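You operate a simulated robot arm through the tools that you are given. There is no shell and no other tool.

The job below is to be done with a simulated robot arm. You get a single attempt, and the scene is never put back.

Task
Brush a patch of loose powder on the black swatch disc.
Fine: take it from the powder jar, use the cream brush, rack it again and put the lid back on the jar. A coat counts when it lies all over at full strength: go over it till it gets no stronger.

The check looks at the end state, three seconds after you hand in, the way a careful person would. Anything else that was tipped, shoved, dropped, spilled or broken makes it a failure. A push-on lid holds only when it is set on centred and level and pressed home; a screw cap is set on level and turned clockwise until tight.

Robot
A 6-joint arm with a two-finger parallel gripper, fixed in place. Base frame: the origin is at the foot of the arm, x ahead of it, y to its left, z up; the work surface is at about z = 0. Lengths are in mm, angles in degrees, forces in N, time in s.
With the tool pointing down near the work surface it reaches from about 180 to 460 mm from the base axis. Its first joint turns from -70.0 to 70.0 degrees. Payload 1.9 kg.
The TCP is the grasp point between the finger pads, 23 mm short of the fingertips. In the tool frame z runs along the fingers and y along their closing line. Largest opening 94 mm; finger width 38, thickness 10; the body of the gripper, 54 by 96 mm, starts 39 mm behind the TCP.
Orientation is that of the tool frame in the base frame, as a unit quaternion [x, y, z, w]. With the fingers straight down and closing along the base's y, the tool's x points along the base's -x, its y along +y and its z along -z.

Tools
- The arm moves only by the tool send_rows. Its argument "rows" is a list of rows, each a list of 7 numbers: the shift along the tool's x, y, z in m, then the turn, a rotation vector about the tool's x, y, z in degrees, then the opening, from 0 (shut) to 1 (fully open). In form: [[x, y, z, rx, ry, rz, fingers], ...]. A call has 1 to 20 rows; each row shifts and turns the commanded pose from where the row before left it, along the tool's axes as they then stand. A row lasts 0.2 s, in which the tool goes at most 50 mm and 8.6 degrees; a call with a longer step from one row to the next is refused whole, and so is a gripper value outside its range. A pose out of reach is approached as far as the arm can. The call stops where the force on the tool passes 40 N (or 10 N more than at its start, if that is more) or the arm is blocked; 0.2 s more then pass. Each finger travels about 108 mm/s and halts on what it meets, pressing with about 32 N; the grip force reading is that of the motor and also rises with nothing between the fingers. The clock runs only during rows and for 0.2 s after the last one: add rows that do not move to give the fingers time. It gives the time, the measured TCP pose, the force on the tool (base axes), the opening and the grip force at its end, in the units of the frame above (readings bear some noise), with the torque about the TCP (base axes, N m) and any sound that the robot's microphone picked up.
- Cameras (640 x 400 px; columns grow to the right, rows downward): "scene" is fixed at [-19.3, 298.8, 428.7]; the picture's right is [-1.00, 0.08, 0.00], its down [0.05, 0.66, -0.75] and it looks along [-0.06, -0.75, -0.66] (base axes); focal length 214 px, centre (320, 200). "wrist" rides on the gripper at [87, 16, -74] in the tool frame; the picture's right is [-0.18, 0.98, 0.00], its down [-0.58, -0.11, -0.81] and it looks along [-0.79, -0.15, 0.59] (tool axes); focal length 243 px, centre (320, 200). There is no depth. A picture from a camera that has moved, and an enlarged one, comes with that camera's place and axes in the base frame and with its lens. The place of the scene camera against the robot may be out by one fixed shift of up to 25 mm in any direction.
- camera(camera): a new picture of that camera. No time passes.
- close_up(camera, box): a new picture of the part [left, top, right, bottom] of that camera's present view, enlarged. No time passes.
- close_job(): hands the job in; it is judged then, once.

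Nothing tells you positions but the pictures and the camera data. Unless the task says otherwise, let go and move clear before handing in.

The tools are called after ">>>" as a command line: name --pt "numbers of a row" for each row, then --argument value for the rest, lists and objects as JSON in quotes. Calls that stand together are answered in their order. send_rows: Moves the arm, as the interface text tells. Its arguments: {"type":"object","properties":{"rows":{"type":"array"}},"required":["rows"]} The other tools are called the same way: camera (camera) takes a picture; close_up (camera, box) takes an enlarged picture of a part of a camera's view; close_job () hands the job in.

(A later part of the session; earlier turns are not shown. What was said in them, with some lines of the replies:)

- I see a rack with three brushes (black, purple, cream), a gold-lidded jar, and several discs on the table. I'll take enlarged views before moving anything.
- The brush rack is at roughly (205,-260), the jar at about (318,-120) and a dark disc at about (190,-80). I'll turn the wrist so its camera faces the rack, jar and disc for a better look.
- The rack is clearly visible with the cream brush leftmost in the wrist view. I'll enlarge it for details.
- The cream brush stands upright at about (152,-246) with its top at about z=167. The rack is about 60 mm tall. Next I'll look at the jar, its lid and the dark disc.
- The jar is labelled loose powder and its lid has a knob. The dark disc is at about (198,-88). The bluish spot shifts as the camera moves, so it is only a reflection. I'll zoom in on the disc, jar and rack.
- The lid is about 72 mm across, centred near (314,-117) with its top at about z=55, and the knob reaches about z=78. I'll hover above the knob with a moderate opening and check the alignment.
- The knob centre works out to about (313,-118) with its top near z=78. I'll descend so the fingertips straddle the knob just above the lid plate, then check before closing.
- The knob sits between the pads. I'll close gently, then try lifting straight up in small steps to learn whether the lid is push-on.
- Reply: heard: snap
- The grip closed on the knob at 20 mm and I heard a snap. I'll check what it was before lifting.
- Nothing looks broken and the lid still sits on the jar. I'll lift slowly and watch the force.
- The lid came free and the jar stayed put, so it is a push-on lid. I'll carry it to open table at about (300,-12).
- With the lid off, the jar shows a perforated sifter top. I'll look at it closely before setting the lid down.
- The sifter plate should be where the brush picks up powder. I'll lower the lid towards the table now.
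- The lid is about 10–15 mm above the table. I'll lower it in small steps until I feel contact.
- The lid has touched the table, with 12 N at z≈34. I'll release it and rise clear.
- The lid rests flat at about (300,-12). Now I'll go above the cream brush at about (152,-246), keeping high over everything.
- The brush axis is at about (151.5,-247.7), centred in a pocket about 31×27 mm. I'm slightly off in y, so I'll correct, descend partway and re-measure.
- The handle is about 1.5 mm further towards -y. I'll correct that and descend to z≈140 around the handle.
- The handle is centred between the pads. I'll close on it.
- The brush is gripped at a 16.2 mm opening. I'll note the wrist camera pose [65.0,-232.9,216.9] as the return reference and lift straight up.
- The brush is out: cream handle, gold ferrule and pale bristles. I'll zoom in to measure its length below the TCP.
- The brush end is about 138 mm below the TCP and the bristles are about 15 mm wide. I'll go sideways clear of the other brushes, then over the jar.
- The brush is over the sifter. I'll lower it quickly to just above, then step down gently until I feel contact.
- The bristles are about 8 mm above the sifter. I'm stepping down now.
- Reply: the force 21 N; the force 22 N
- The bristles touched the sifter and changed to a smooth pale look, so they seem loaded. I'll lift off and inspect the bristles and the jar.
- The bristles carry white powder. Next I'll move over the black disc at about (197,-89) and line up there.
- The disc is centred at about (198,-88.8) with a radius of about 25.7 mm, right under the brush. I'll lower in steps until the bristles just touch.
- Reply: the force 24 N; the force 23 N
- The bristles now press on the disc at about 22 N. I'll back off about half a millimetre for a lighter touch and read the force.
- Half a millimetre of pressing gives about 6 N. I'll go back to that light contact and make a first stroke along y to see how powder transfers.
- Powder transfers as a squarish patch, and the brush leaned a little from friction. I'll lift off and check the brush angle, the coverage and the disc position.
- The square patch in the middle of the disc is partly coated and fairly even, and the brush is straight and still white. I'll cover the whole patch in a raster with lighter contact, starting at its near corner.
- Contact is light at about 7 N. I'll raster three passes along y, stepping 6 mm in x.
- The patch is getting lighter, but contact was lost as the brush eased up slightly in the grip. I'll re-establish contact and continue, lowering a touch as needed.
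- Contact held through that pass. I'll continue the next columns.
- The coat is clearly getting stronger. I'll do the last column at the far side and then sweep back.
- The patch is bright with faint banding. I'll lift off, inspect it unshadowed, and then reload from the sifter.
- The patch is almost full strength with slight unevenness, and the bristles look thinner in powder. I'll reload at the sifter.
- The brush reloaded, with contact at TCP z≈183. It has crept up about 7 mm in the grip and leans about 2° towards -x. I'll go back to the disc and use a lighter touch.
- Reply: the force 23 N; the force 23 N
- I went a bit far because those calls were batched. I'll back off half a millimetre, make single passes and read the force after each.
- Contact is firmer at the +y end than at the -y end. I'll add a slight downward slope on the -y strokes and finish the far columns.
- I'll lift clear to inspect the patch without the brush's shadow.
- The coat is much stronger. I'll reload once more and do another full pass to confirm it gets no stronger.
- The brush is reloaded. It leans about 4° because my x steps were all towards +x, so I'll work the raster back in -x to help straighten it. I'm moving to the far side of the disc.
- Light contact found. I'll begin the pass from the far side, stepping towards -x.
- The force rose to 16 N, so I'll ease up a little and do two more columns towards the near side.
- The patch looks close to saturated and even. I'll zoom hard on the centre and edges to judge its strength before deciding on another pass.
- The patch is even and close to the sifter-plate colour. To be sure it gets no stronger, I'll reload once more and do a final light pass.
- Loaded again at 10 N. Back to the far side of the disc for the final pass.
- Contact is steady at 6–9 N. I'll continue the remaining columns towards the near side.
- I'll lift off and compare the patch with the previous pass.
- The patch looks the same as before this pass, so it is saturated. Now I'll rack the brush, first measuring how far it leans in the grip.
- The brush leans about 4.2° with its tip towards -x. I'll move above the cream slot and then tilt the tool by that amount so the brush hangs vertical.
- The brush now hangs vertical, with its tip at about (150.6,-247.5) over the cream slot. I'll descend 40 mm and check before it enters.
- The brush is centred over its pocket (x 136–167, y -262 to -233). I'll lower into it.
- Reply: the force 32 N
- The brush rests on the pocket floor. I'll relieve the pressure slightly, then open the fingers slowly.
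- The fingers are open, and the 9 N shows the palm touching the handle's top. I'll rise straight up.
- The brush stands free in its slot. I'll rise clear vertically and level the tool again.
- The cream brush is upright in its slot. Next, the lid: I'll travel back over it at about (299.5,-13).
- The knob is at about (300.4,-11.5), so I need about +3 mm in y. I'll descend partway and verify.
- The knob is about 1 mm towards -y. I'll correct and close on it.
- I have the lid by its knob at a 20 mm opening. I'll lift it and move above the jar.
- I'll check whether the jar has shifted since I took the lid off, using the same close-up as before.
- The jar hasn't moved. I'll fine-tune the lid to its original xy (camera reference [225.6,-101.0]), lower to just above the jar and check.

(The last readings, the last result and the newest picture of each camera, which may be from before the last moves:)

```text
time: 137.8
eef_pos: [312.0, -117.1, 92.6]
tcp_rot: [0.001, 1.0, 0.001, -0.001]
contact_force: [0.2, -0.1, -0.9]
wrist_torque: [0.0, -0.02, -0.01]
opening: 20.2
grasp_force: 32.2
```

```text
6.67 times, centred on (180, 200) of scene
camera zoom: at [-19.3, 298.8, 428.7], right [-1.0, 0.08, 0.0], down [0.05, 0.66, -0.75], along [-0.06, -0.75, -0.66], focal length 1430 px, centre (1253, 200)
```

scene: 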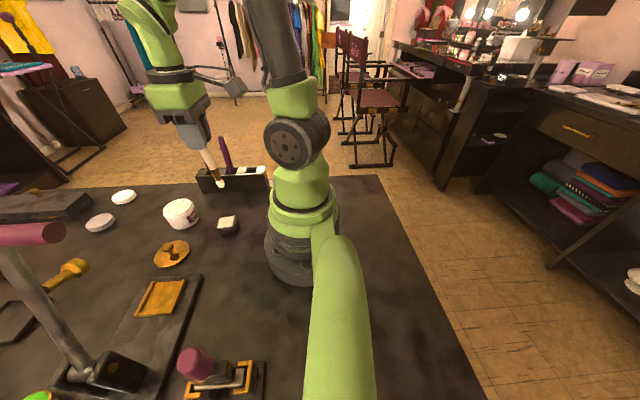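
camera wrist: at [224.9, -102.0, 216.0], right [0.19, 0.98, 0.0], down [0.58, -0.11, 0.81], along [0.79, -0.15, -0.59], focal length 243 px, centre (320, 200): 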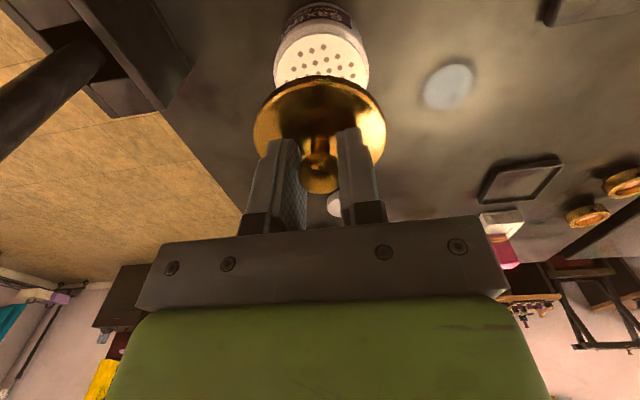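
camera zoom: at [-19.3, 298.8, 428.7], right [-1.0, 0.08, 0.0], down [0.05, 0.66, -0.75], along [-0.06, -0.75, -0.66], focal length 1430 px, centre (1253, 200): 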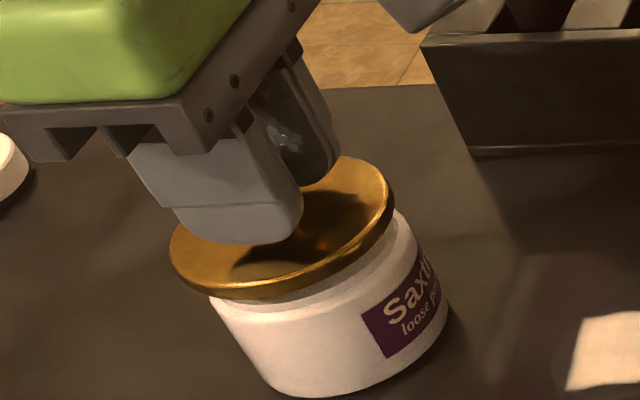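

The lid hovers about 7 mm above its seat, nearly aligned. I'll trim y by -0.5 mm and lower gently.

>>> send_rows --pt "0 -0.0005 0.002 0 0 0 0.1" --pt "0 0 0.002 0 0 0 0.1" --pt "0 0 0.001 0 0 0 0.1" --pt "0 0 0 0 0 0 0.1"

>>> close_up --camera "wrist" --box '[240, 0, 400, 100]'

>>> close_up --camera "scene" --box '[140, 170, 220, 230]'

```text
time: 138.8
eef_pos: [313.7, -117.2, 87.4]
tcp_rot: [0.001, 1.0, 0.001, 0.001]
contact_force: [-0.6, 0.6, -0.8]
wrist_torque: [0.0, 0.01, -0.02]
opening: 19.8
grasp_force: 31.8
```

```text
4.00 times, centred on (320, 50) of wrist
camera zoom: at [226.3, -100.9, 162.4], right [0.19, 0.98, 0.0], down [0.58, -0.11, 0.81], along [0.79, -0.15, -0.59], focal length 970 px, centre (320, 800)
```

zoom: 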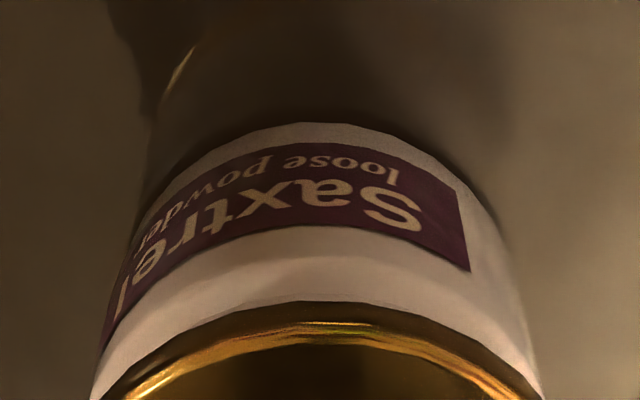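

```text
6.67 times, centred on (180, 200) of scene
camera zoom: at [-19.3, 298.8, 428.7], right [-1.0, 0.08, 0.0], down [0.05, 0.66, -0.75], along [-0.06, -0.75, -0.66], focal length 1430 px, centre (1253, 200)
```

zoom: 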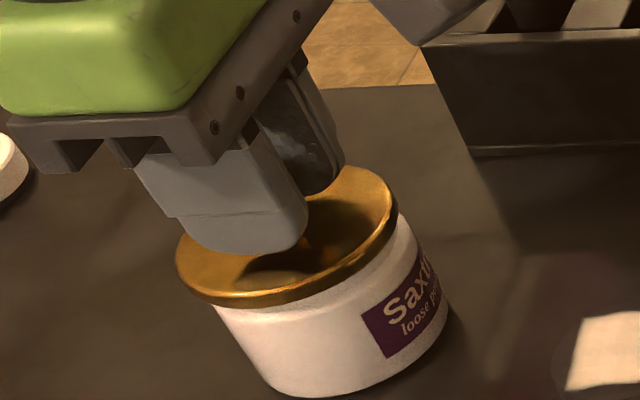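

>>> send_rows --pt "0.0005 0 0.001 0 0 0 0.1" --pt "0 0 0.0008 0 0 0 0.1" --pt "0 0 0 0 0 0 0.1"

>>> camera --camera "wrist"

>>> close_up --camera "scene" --box '[140, 170, 220, 230]'

```text
time: 139.6
eef_pos: [312.8, -116.8, 86.1]
tcp_rot: [0.001, 1.0, 0.0, 0.0]
contact_force: [-0.1, -0.8, -1.1]
wrist_torque: [-0.01, 0.03, 0.0]
opening: 19.8
grasp_force: 31.7
```

```text
taken
camera wrist: at [225.4, -100.7, 161.0], right [0.19, 0.98, 0.0], down [0.58, -0.11, 0.81], along [0.79, -0.15, -0.59], focal length 243 px, centre (320, 200)
```

wrist: 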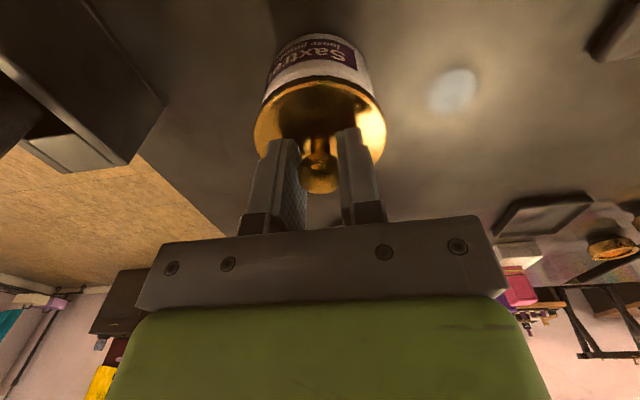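

```text
6.67 times, centred on (180, 200) of scene
camera zoom: at [-19.3, 298.8, 428.7], right [-1.0, 0.08, 0.0], down [0.05, 0.66, -0.75], along [-0.06, -0.75, -0.66], focal length 1430 px, centre (1253, 200)
```

zoom: 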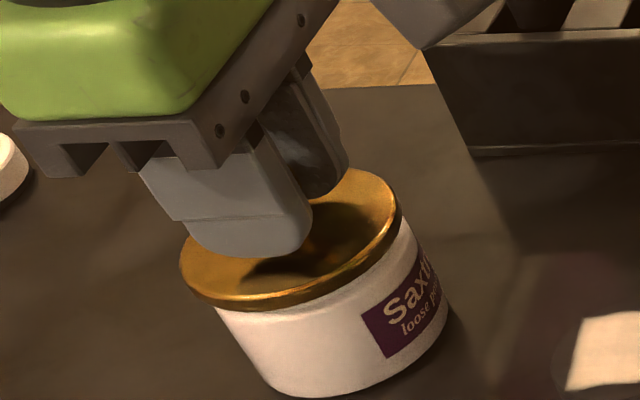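

Alignment is within about 0.3 mm of the original. I'll step down to contact.

>>> send_rows --pt "0 0 0.0008 0 0 0 0.1" --pt "0 0 0 0 0 0 0.1"

>>> send_rows --pt "0 0 0.0008 0 0 0 0.1" --pt "0 0 0 0 0 0 0.1"

```text
time: 140.2
eef_pos: [311.7, -118.0, 84.5]
tcp_rot: [0.001, 1.0, -0.001, 0.0]
contact_force: [-0.4, 1.2, 0.0]
wrist_torque: [-0.02, 0.0, 0.03]
opening: 20.1
grasp_force: 31.9
```

```text
time: 140.8
eef_pos: [312.6, -117.8, 85.0]
tcp_rot: [0.002, 1.0, 0.0, 0.002]
contact_force: [-14.7, -4.7, 29.8]
wrist_torque: [-0.08, 0.24, -0.01]
opening: 19.9
grasp_force: 31.9
heard: snap
```

I heard the snap with 30 N of pressing force. I'll check whether the lid is level and fully seated.

>>> camera --camera "wrist"

>>> close_up --camera "scene" --box '[130, 150, 226, 240]'

>>> close_up --camera "wrist" --box '[240, 20, 400, 120]'

```text
taken
camera wrist: at [225.2, -101.0, 160.1], right [0.19, 0.98, 0.0], down [0.58, -0.11, 0.81], along [0.79, -0.15, -0.59], focal length 243 px, centre (320, 200)
```

wrist: 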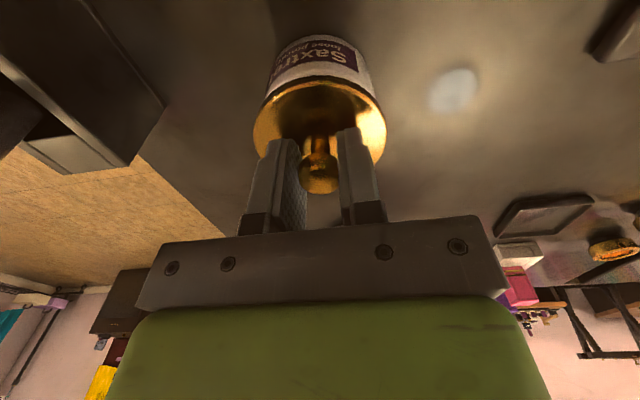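

```text
4.44 times, centred on (178, 195) of scene
camera zoom: at [-19.4, 298.8, 428.7], right [-1.0, 0.08, 0.0], down [0.05, 0.66, -0.75], along [-0.06, -0.75, -0.66], focal length 953 px, centre (951, 222)
```

zoom: 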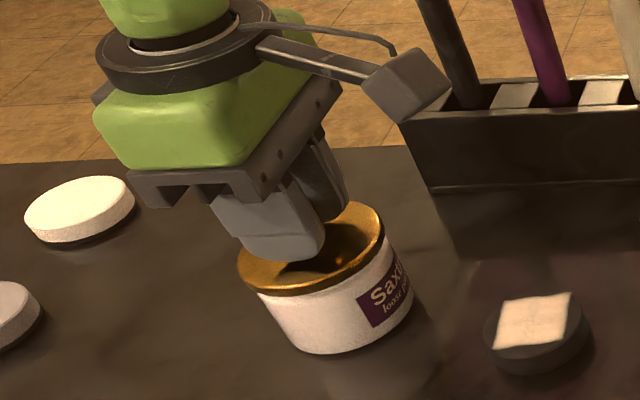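

```text
4.00 times, centred on (320, 70) of wrist
camera zoom: at [225.2, -101.0, 160.1], right [0.19, 0.98, 0.0], down [0.58, -0.11, 0.81], along [0.79, -0.15, -0.59], focal length 970 px, centre (320, 720)
```

zoom: 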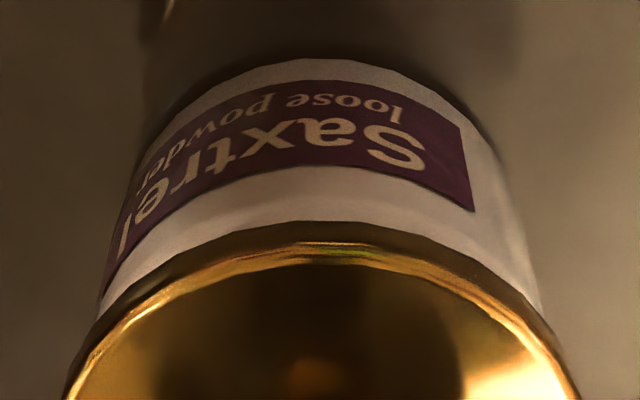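

The lid looks seated exactly as it was originally. I'll release the knob gently and listen for any pop.

>>> send_rows --pt "0 0 0 0 0 0 0.3" --pt "0 0 0 0 0 0 0.45" --pt "0 0 0 0 0 0 0.45"

>>> close_up --camera "scene" --box '[130, 150, 226, 240]'

```text
time: 141.6
eef_pos: [311.8, -117.4, 85.2]
tcp_rot: [0.0, 1.0, 0.0, 0.0]
contact_force: [0.1, 0.6, 0.5]
wrist_torque: [-0.01, 0.02, 0.04]
opening: 42.5
grasp_force: 0.1
```

```text
4.44 times, centred on (178, 195) of scene
camera zoom: at [-19.3, 298.8, 428.7], right [-1.0, 0.08, 0.0], down [0.05, 0.66, -0.75], along [-0.06, -0.75, -0.66], focal length 953 px, centre (951, 222)
```

zoom: 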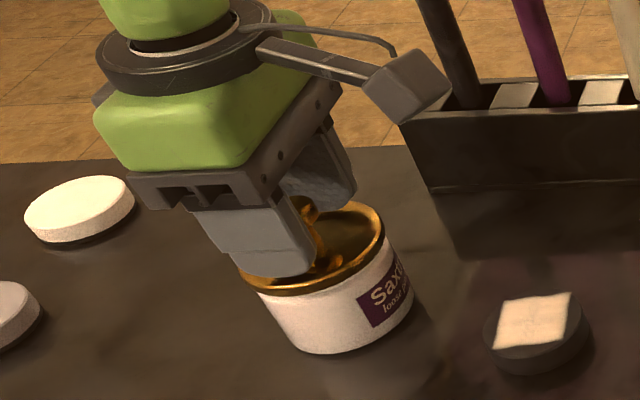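

The release was clean with no pop. I'll rise, inspect the lid, and then push on the knob with closed fingers to confirm it is home.

>>> send_rows --pt "0 0 -0.015 0 0 0 0.45" --pt "0 0 -0.025 0 0 0 0.45" --pt "0 0 -0.022 0 0 0 0.45" --pt "0 0 0 0 0 0 0.45" --pt "0 0 0 0 0 0 0.45"

>>> camera --camera "wrist"

>>> close_up --camera "scene" --box '[150, 185, 214, 225]'

```text
time: 142.8
eef_pos: [313.2, -116.5, 146.8]
tcp_rot: [0.001, 1.0, 0.0, 0.0]
contact_force: [-0.1, -0.2, 0.1]
wrist_torque: [-0.05, -0.02, 0.05]
opening: 42.3
grasp_force: 0.0
```

```text
taken
camera wrist: at [225.7, -100.9, 222.7], right [0.19, 0.98, 0.0], down [0.58, -0.11, 0.81], along [0.79, -0.15, -0.59], focal length 243 px, centre (320, 200)
```

wrist: 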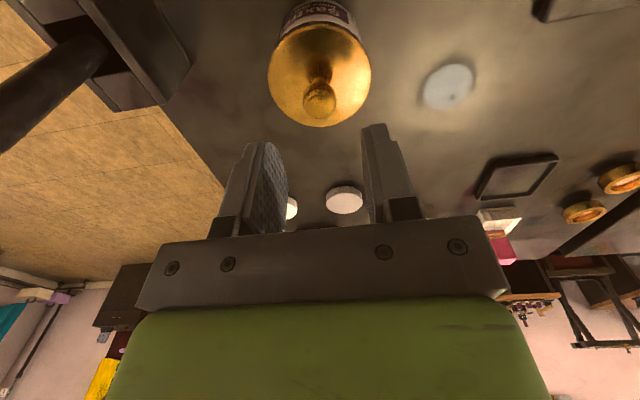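

```text
10.00 times, centred on (182, 205) of scene
camera zoom: at [-19.3, 298.8, 428.7], right [-1.0, 0.08, 0.0], down [0.05, 0.66, -0.75], along [-0.06, -0.75, -0.66], focal length 2145 px, centre (1700, 150)
```

zoom: 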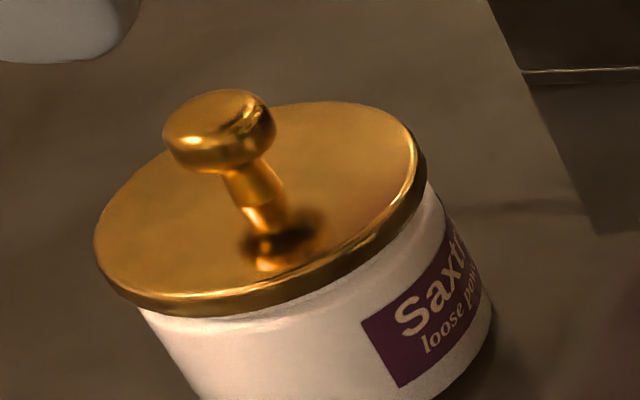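

The lid matches its original look. I'll close the fingers and press lightly on top of the knob to confirm it is fully home.

>>> send_rows --pt "0 0 0 0 0 0 0" --pt "0 0 0 0 0 0 0" --pt "0 0 0.02 0 0 0 0" --pt "0 0 0.017 0 0 0 0" --pt "0 0 0 0 0 0 0"

>>> close_up --camera "scene" --box '[140, 160, 220, 220]'

>>> camera --camera "wrist"

```text
time: 144.0
eef_pos: [312.3, -117.3, 109.3]
tcp_rot: [0.001, 1.0, 0.0, 0.001]
contact_force: [0.5, 0.3, -0.4]
wrist_torque: [0.0, 0.0, 0.01]
opening: 0.0
grasp_force: 31.6
```

```text
6.67 times, centred on (180, 190) of scene
camera zoom: at [-19.3, 298.8, 428.7], right [-1.0, 0.08, 0.0], down [0.05, 0.66, -0.75], along [-0.06, -0.75, -0.66], focal length 1430 px, centre (1253, 267)
```

zoom: 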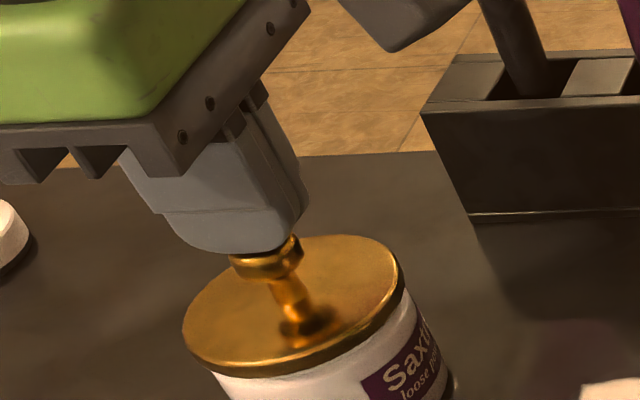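

```text
taken
camera wrist: at [225.7, -101.1, 184.2], right [0.19, 0.98, 0.0], down [0.58, -0.11, 0.81], along [0.79, -0.15, -0.59], focal length 243 px, centre (320, 200)
```

wrist: 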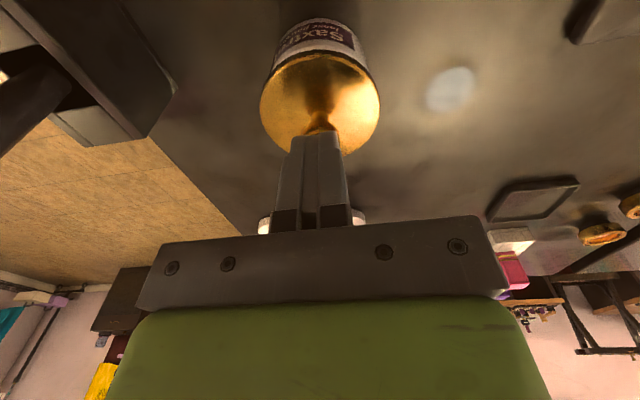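

>>> send_rows --pt "0 0 0.002 0 0 0 0" --pt "0 0 0.001 0 0 0 0" --pt "0 0 0 0 0 0 0"

>>> send_rows --pt "0 0 0.001 0 0 0 0" --pt "0 0 0 0 0 0 0"

>>> send_rows --pt "0 0 0.0008 0 0 0 0" --pt "0 0 0 0 0 0 0"

```text
time: 144.9
eef_pos: [313.5, -117.8, 106.9]
tcp_rot: [0.002, 1.0, 0.0, 0.001]
contact_force: [-4.6, 1.6, 10.3]
wrist_torque: [0.01, 0.11, 0.0]
opening: 0.1
grasp_force: 32.4
stopped in row 3: the force on the tool passed its limit at 41 N (the readings are from after the stop); the commanded pose is now the measured one
```

```text
time: 145.4
eef_pos: [314.3, -117.6, 106.3]
tcp_rot: [0.003, 1.0, 0.0, 0.002]
contact_force: [-4.5, 0.4, 8.4]
wrist_torque: [0.01, 0.11, 0.01]
opening: 0.0
grasp_force: 32.4
stopped in row 2: the force on the tool passed its limit at 42 N (the readings are from after the stop); the commanded pose is now the measured one
```

```text
time: 146.1
eef_pos: [313.9, -116.2, 106.8]
tcp_rot: [0.002, 1.0, 0.0, 0.002]
contact_force: [-4.7, 0.0, 9.1]
wrist_torque: [0.06, 0.06, 0.0]
opening: 0.1
grasp_force: 31.9
stopped in row 2: the force on the tool passed its limit at 42 N (the readings are from after the stop); the commanded pose is now the measured one
```

Pressing at over 40 N produced no further movement or snap, so the lid is home. I'll retreat upward and inspect everything.

>>> send_rows --pt "0 0 -0.005 0 0 0 0" --pt "0 0 -0.02 0 0 0 0" --pt "0 0 -0.03 0 0 0 0.2" --pt "0 0 -0.04 0 0 0 0.4" --pt "0 0 -0.04 0 0 0 0.4" --pt "0 0 0 0 0 0 0.4"

>>> camera --camera "scene"

>>> close_up --camera "scene" --box '[150, 185, 214, 225]'

>>> camera --camera "wrist"

```text
time: 147.4
eef_pos: [312.3, -117.0, 241.5]
tcp_rot: [0.002, 1.0, -0.001, 0.002]
contact_force: [-0.5, 0.0, 0.3]
wrist_torque: [-0.02, 0.0, -0.01]
opening: 37.7
grasp_force: 0.2
```

```text
taken
```

scene: 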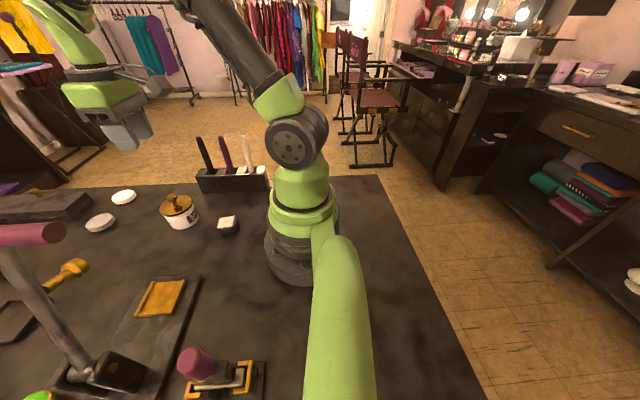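

```text
10.00 times, centred on (182, 205) of scene
camera zoom: at [-19.3, 298.8, 428.7], right [-1.0, 0.08, 0.0], down [0.05, 0.66, -0.75], along [-0.06, -0.75, -0.66], focal length 2145 px, centre (1700, 150)
```

zoom: 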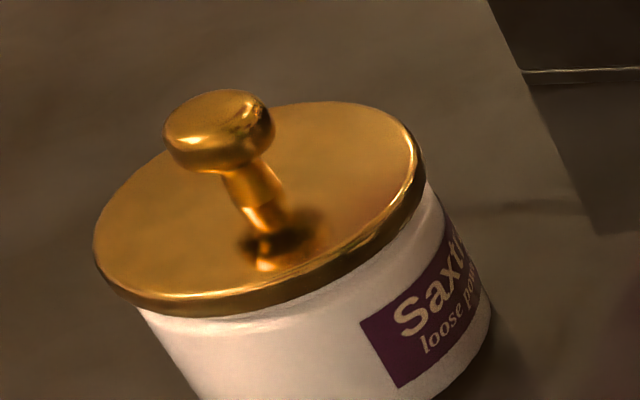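

```text
taken
camera wrist: at [225.6, -99.6, 316.6], right [0.19, 0.98, 0.0], down [0.58, -0.11, 0.81], along [0.79, -0.15, -0.59], focal length 243 px, centre (320, 200)
```

wrist: 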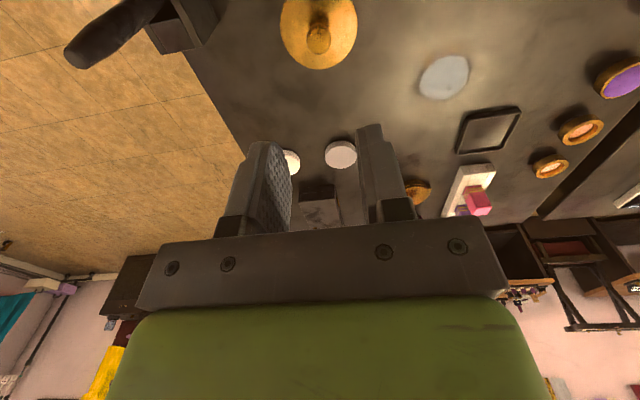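

The lid is seated as it was at the start. I'll take a final look at the disc's coat and the racked brush.

>>> close_up --camera "scene" --box '[212, 212, 244, 232]'

>>> close_up --camera "scene" --box '[180, 120, 290, 240]'

>>> send_rows --pt "0.03 0.005 0 0 0 0 0.4" --pt "0.03 0.005 0 0 0 0 0.4" --pt "0.03 0.005 0 0 0 0 0.4" --pt "0.025 0.005 0 0 0 0 0.4" --pt "0 0 0 0 0 0 0.4"

>>> camera --camera "wrist"

>>> close_up --camera "wrist" --box '[280, 0, 380, 60]'

```text
16.00 times, centred on (228, 222) of scene
camera zoom: at [-19.3, 298.8, 428.7], right [-1.0, 0.08, 0.0], down [0.05, 0.66, -0.75], along [-0.06, -0.75, -0.66], focal length 3432 px, centre (1792, -152)
```

zoom: 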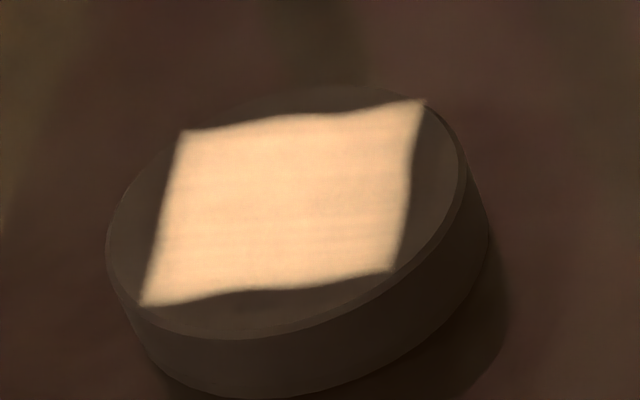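

```text
3.33 times, centred on (235, 180) of scene
camera zoom: at [-19.3, 298.8, 428.7], right [-1.0, 0.08, 0.0], down [0.05, 0.66, -0.75], along [-0.06, -0.75, -0.66], focal length 715 px, centre (603, 267)
```

zoom: 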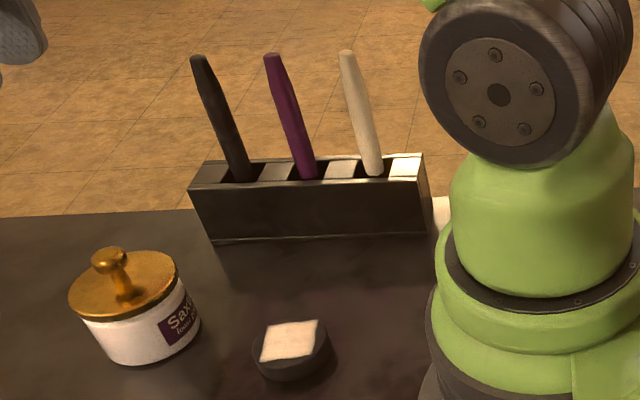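

```text
time: 148.7
eef_pos: [196.2, -98.3, 241.0]
tcp_rot: [0.003, 1.0, 0.0, 0.003]
contact_force: [-1.0, -0.2, 0.2]
wrist_torque: [-0.02, 0.04, -0.01]
opening: 37.7
grasp_force: 0.0
```

```text
taken
camera wrist: at [109.8, -80.7, 315.4], right [0.19, 0.98, 0.0], down [0.58, -0.11, 0.81], along [0.79, -0.15, -0.59], focal length 243 px, centre (320, 200)
```

wrist: 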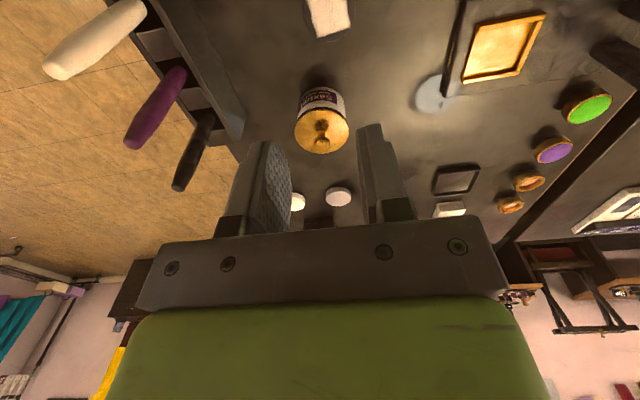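

```text
6.40 times, centred on (330, 30) of wrist
camera zoom: at [109.8, -80.7, 315.4], right [0.19, 0.98, 0.0], down [0.58, -0.11, 0.81], along [0.79, -0.15, -0.59], focal length 1553 px, centre (256, 1288)
```

zoom: 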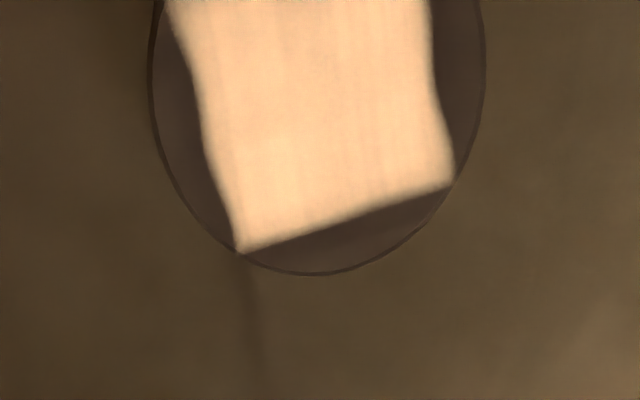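

The coat covers the whole patch evenly and looked no stronger after the last pass. The cream brush is upright in its slot, the lid is home on the jar, and the gripper is open and clear, so I'm handing in.

>>> close_job

```text
The job is handed in.
```

The job is handed in. The black disc carries a full coat of loose powder, the cream brush is back in its rack slot, and the lid is pressed home on the jar.

- **Coat:** I brushed four loads of powder over the disc. The fourth pass made no visible difference, and the patch looks even across its whole area. It is a square of about 36 mm in the middle of the disc, as far as the powder ever spread. Faint stripes remain, which I took to be the texture of the powder.
- **Brush:** The brush slid up about 12 mm in the grip and leaned about 4° while brushing. I tilted the tool to make it vertical again before lowering it into its slot, where it now stands upright.
- **Lid:** It snapped on when pressed. A further push of over 40 N on the knob gave no more movement, and the jar stayed in place throughout.
- **Disc position:** Brushing pushed the disc about 2 mm from where it started. I saw nothing else moved, tipped or spilled.
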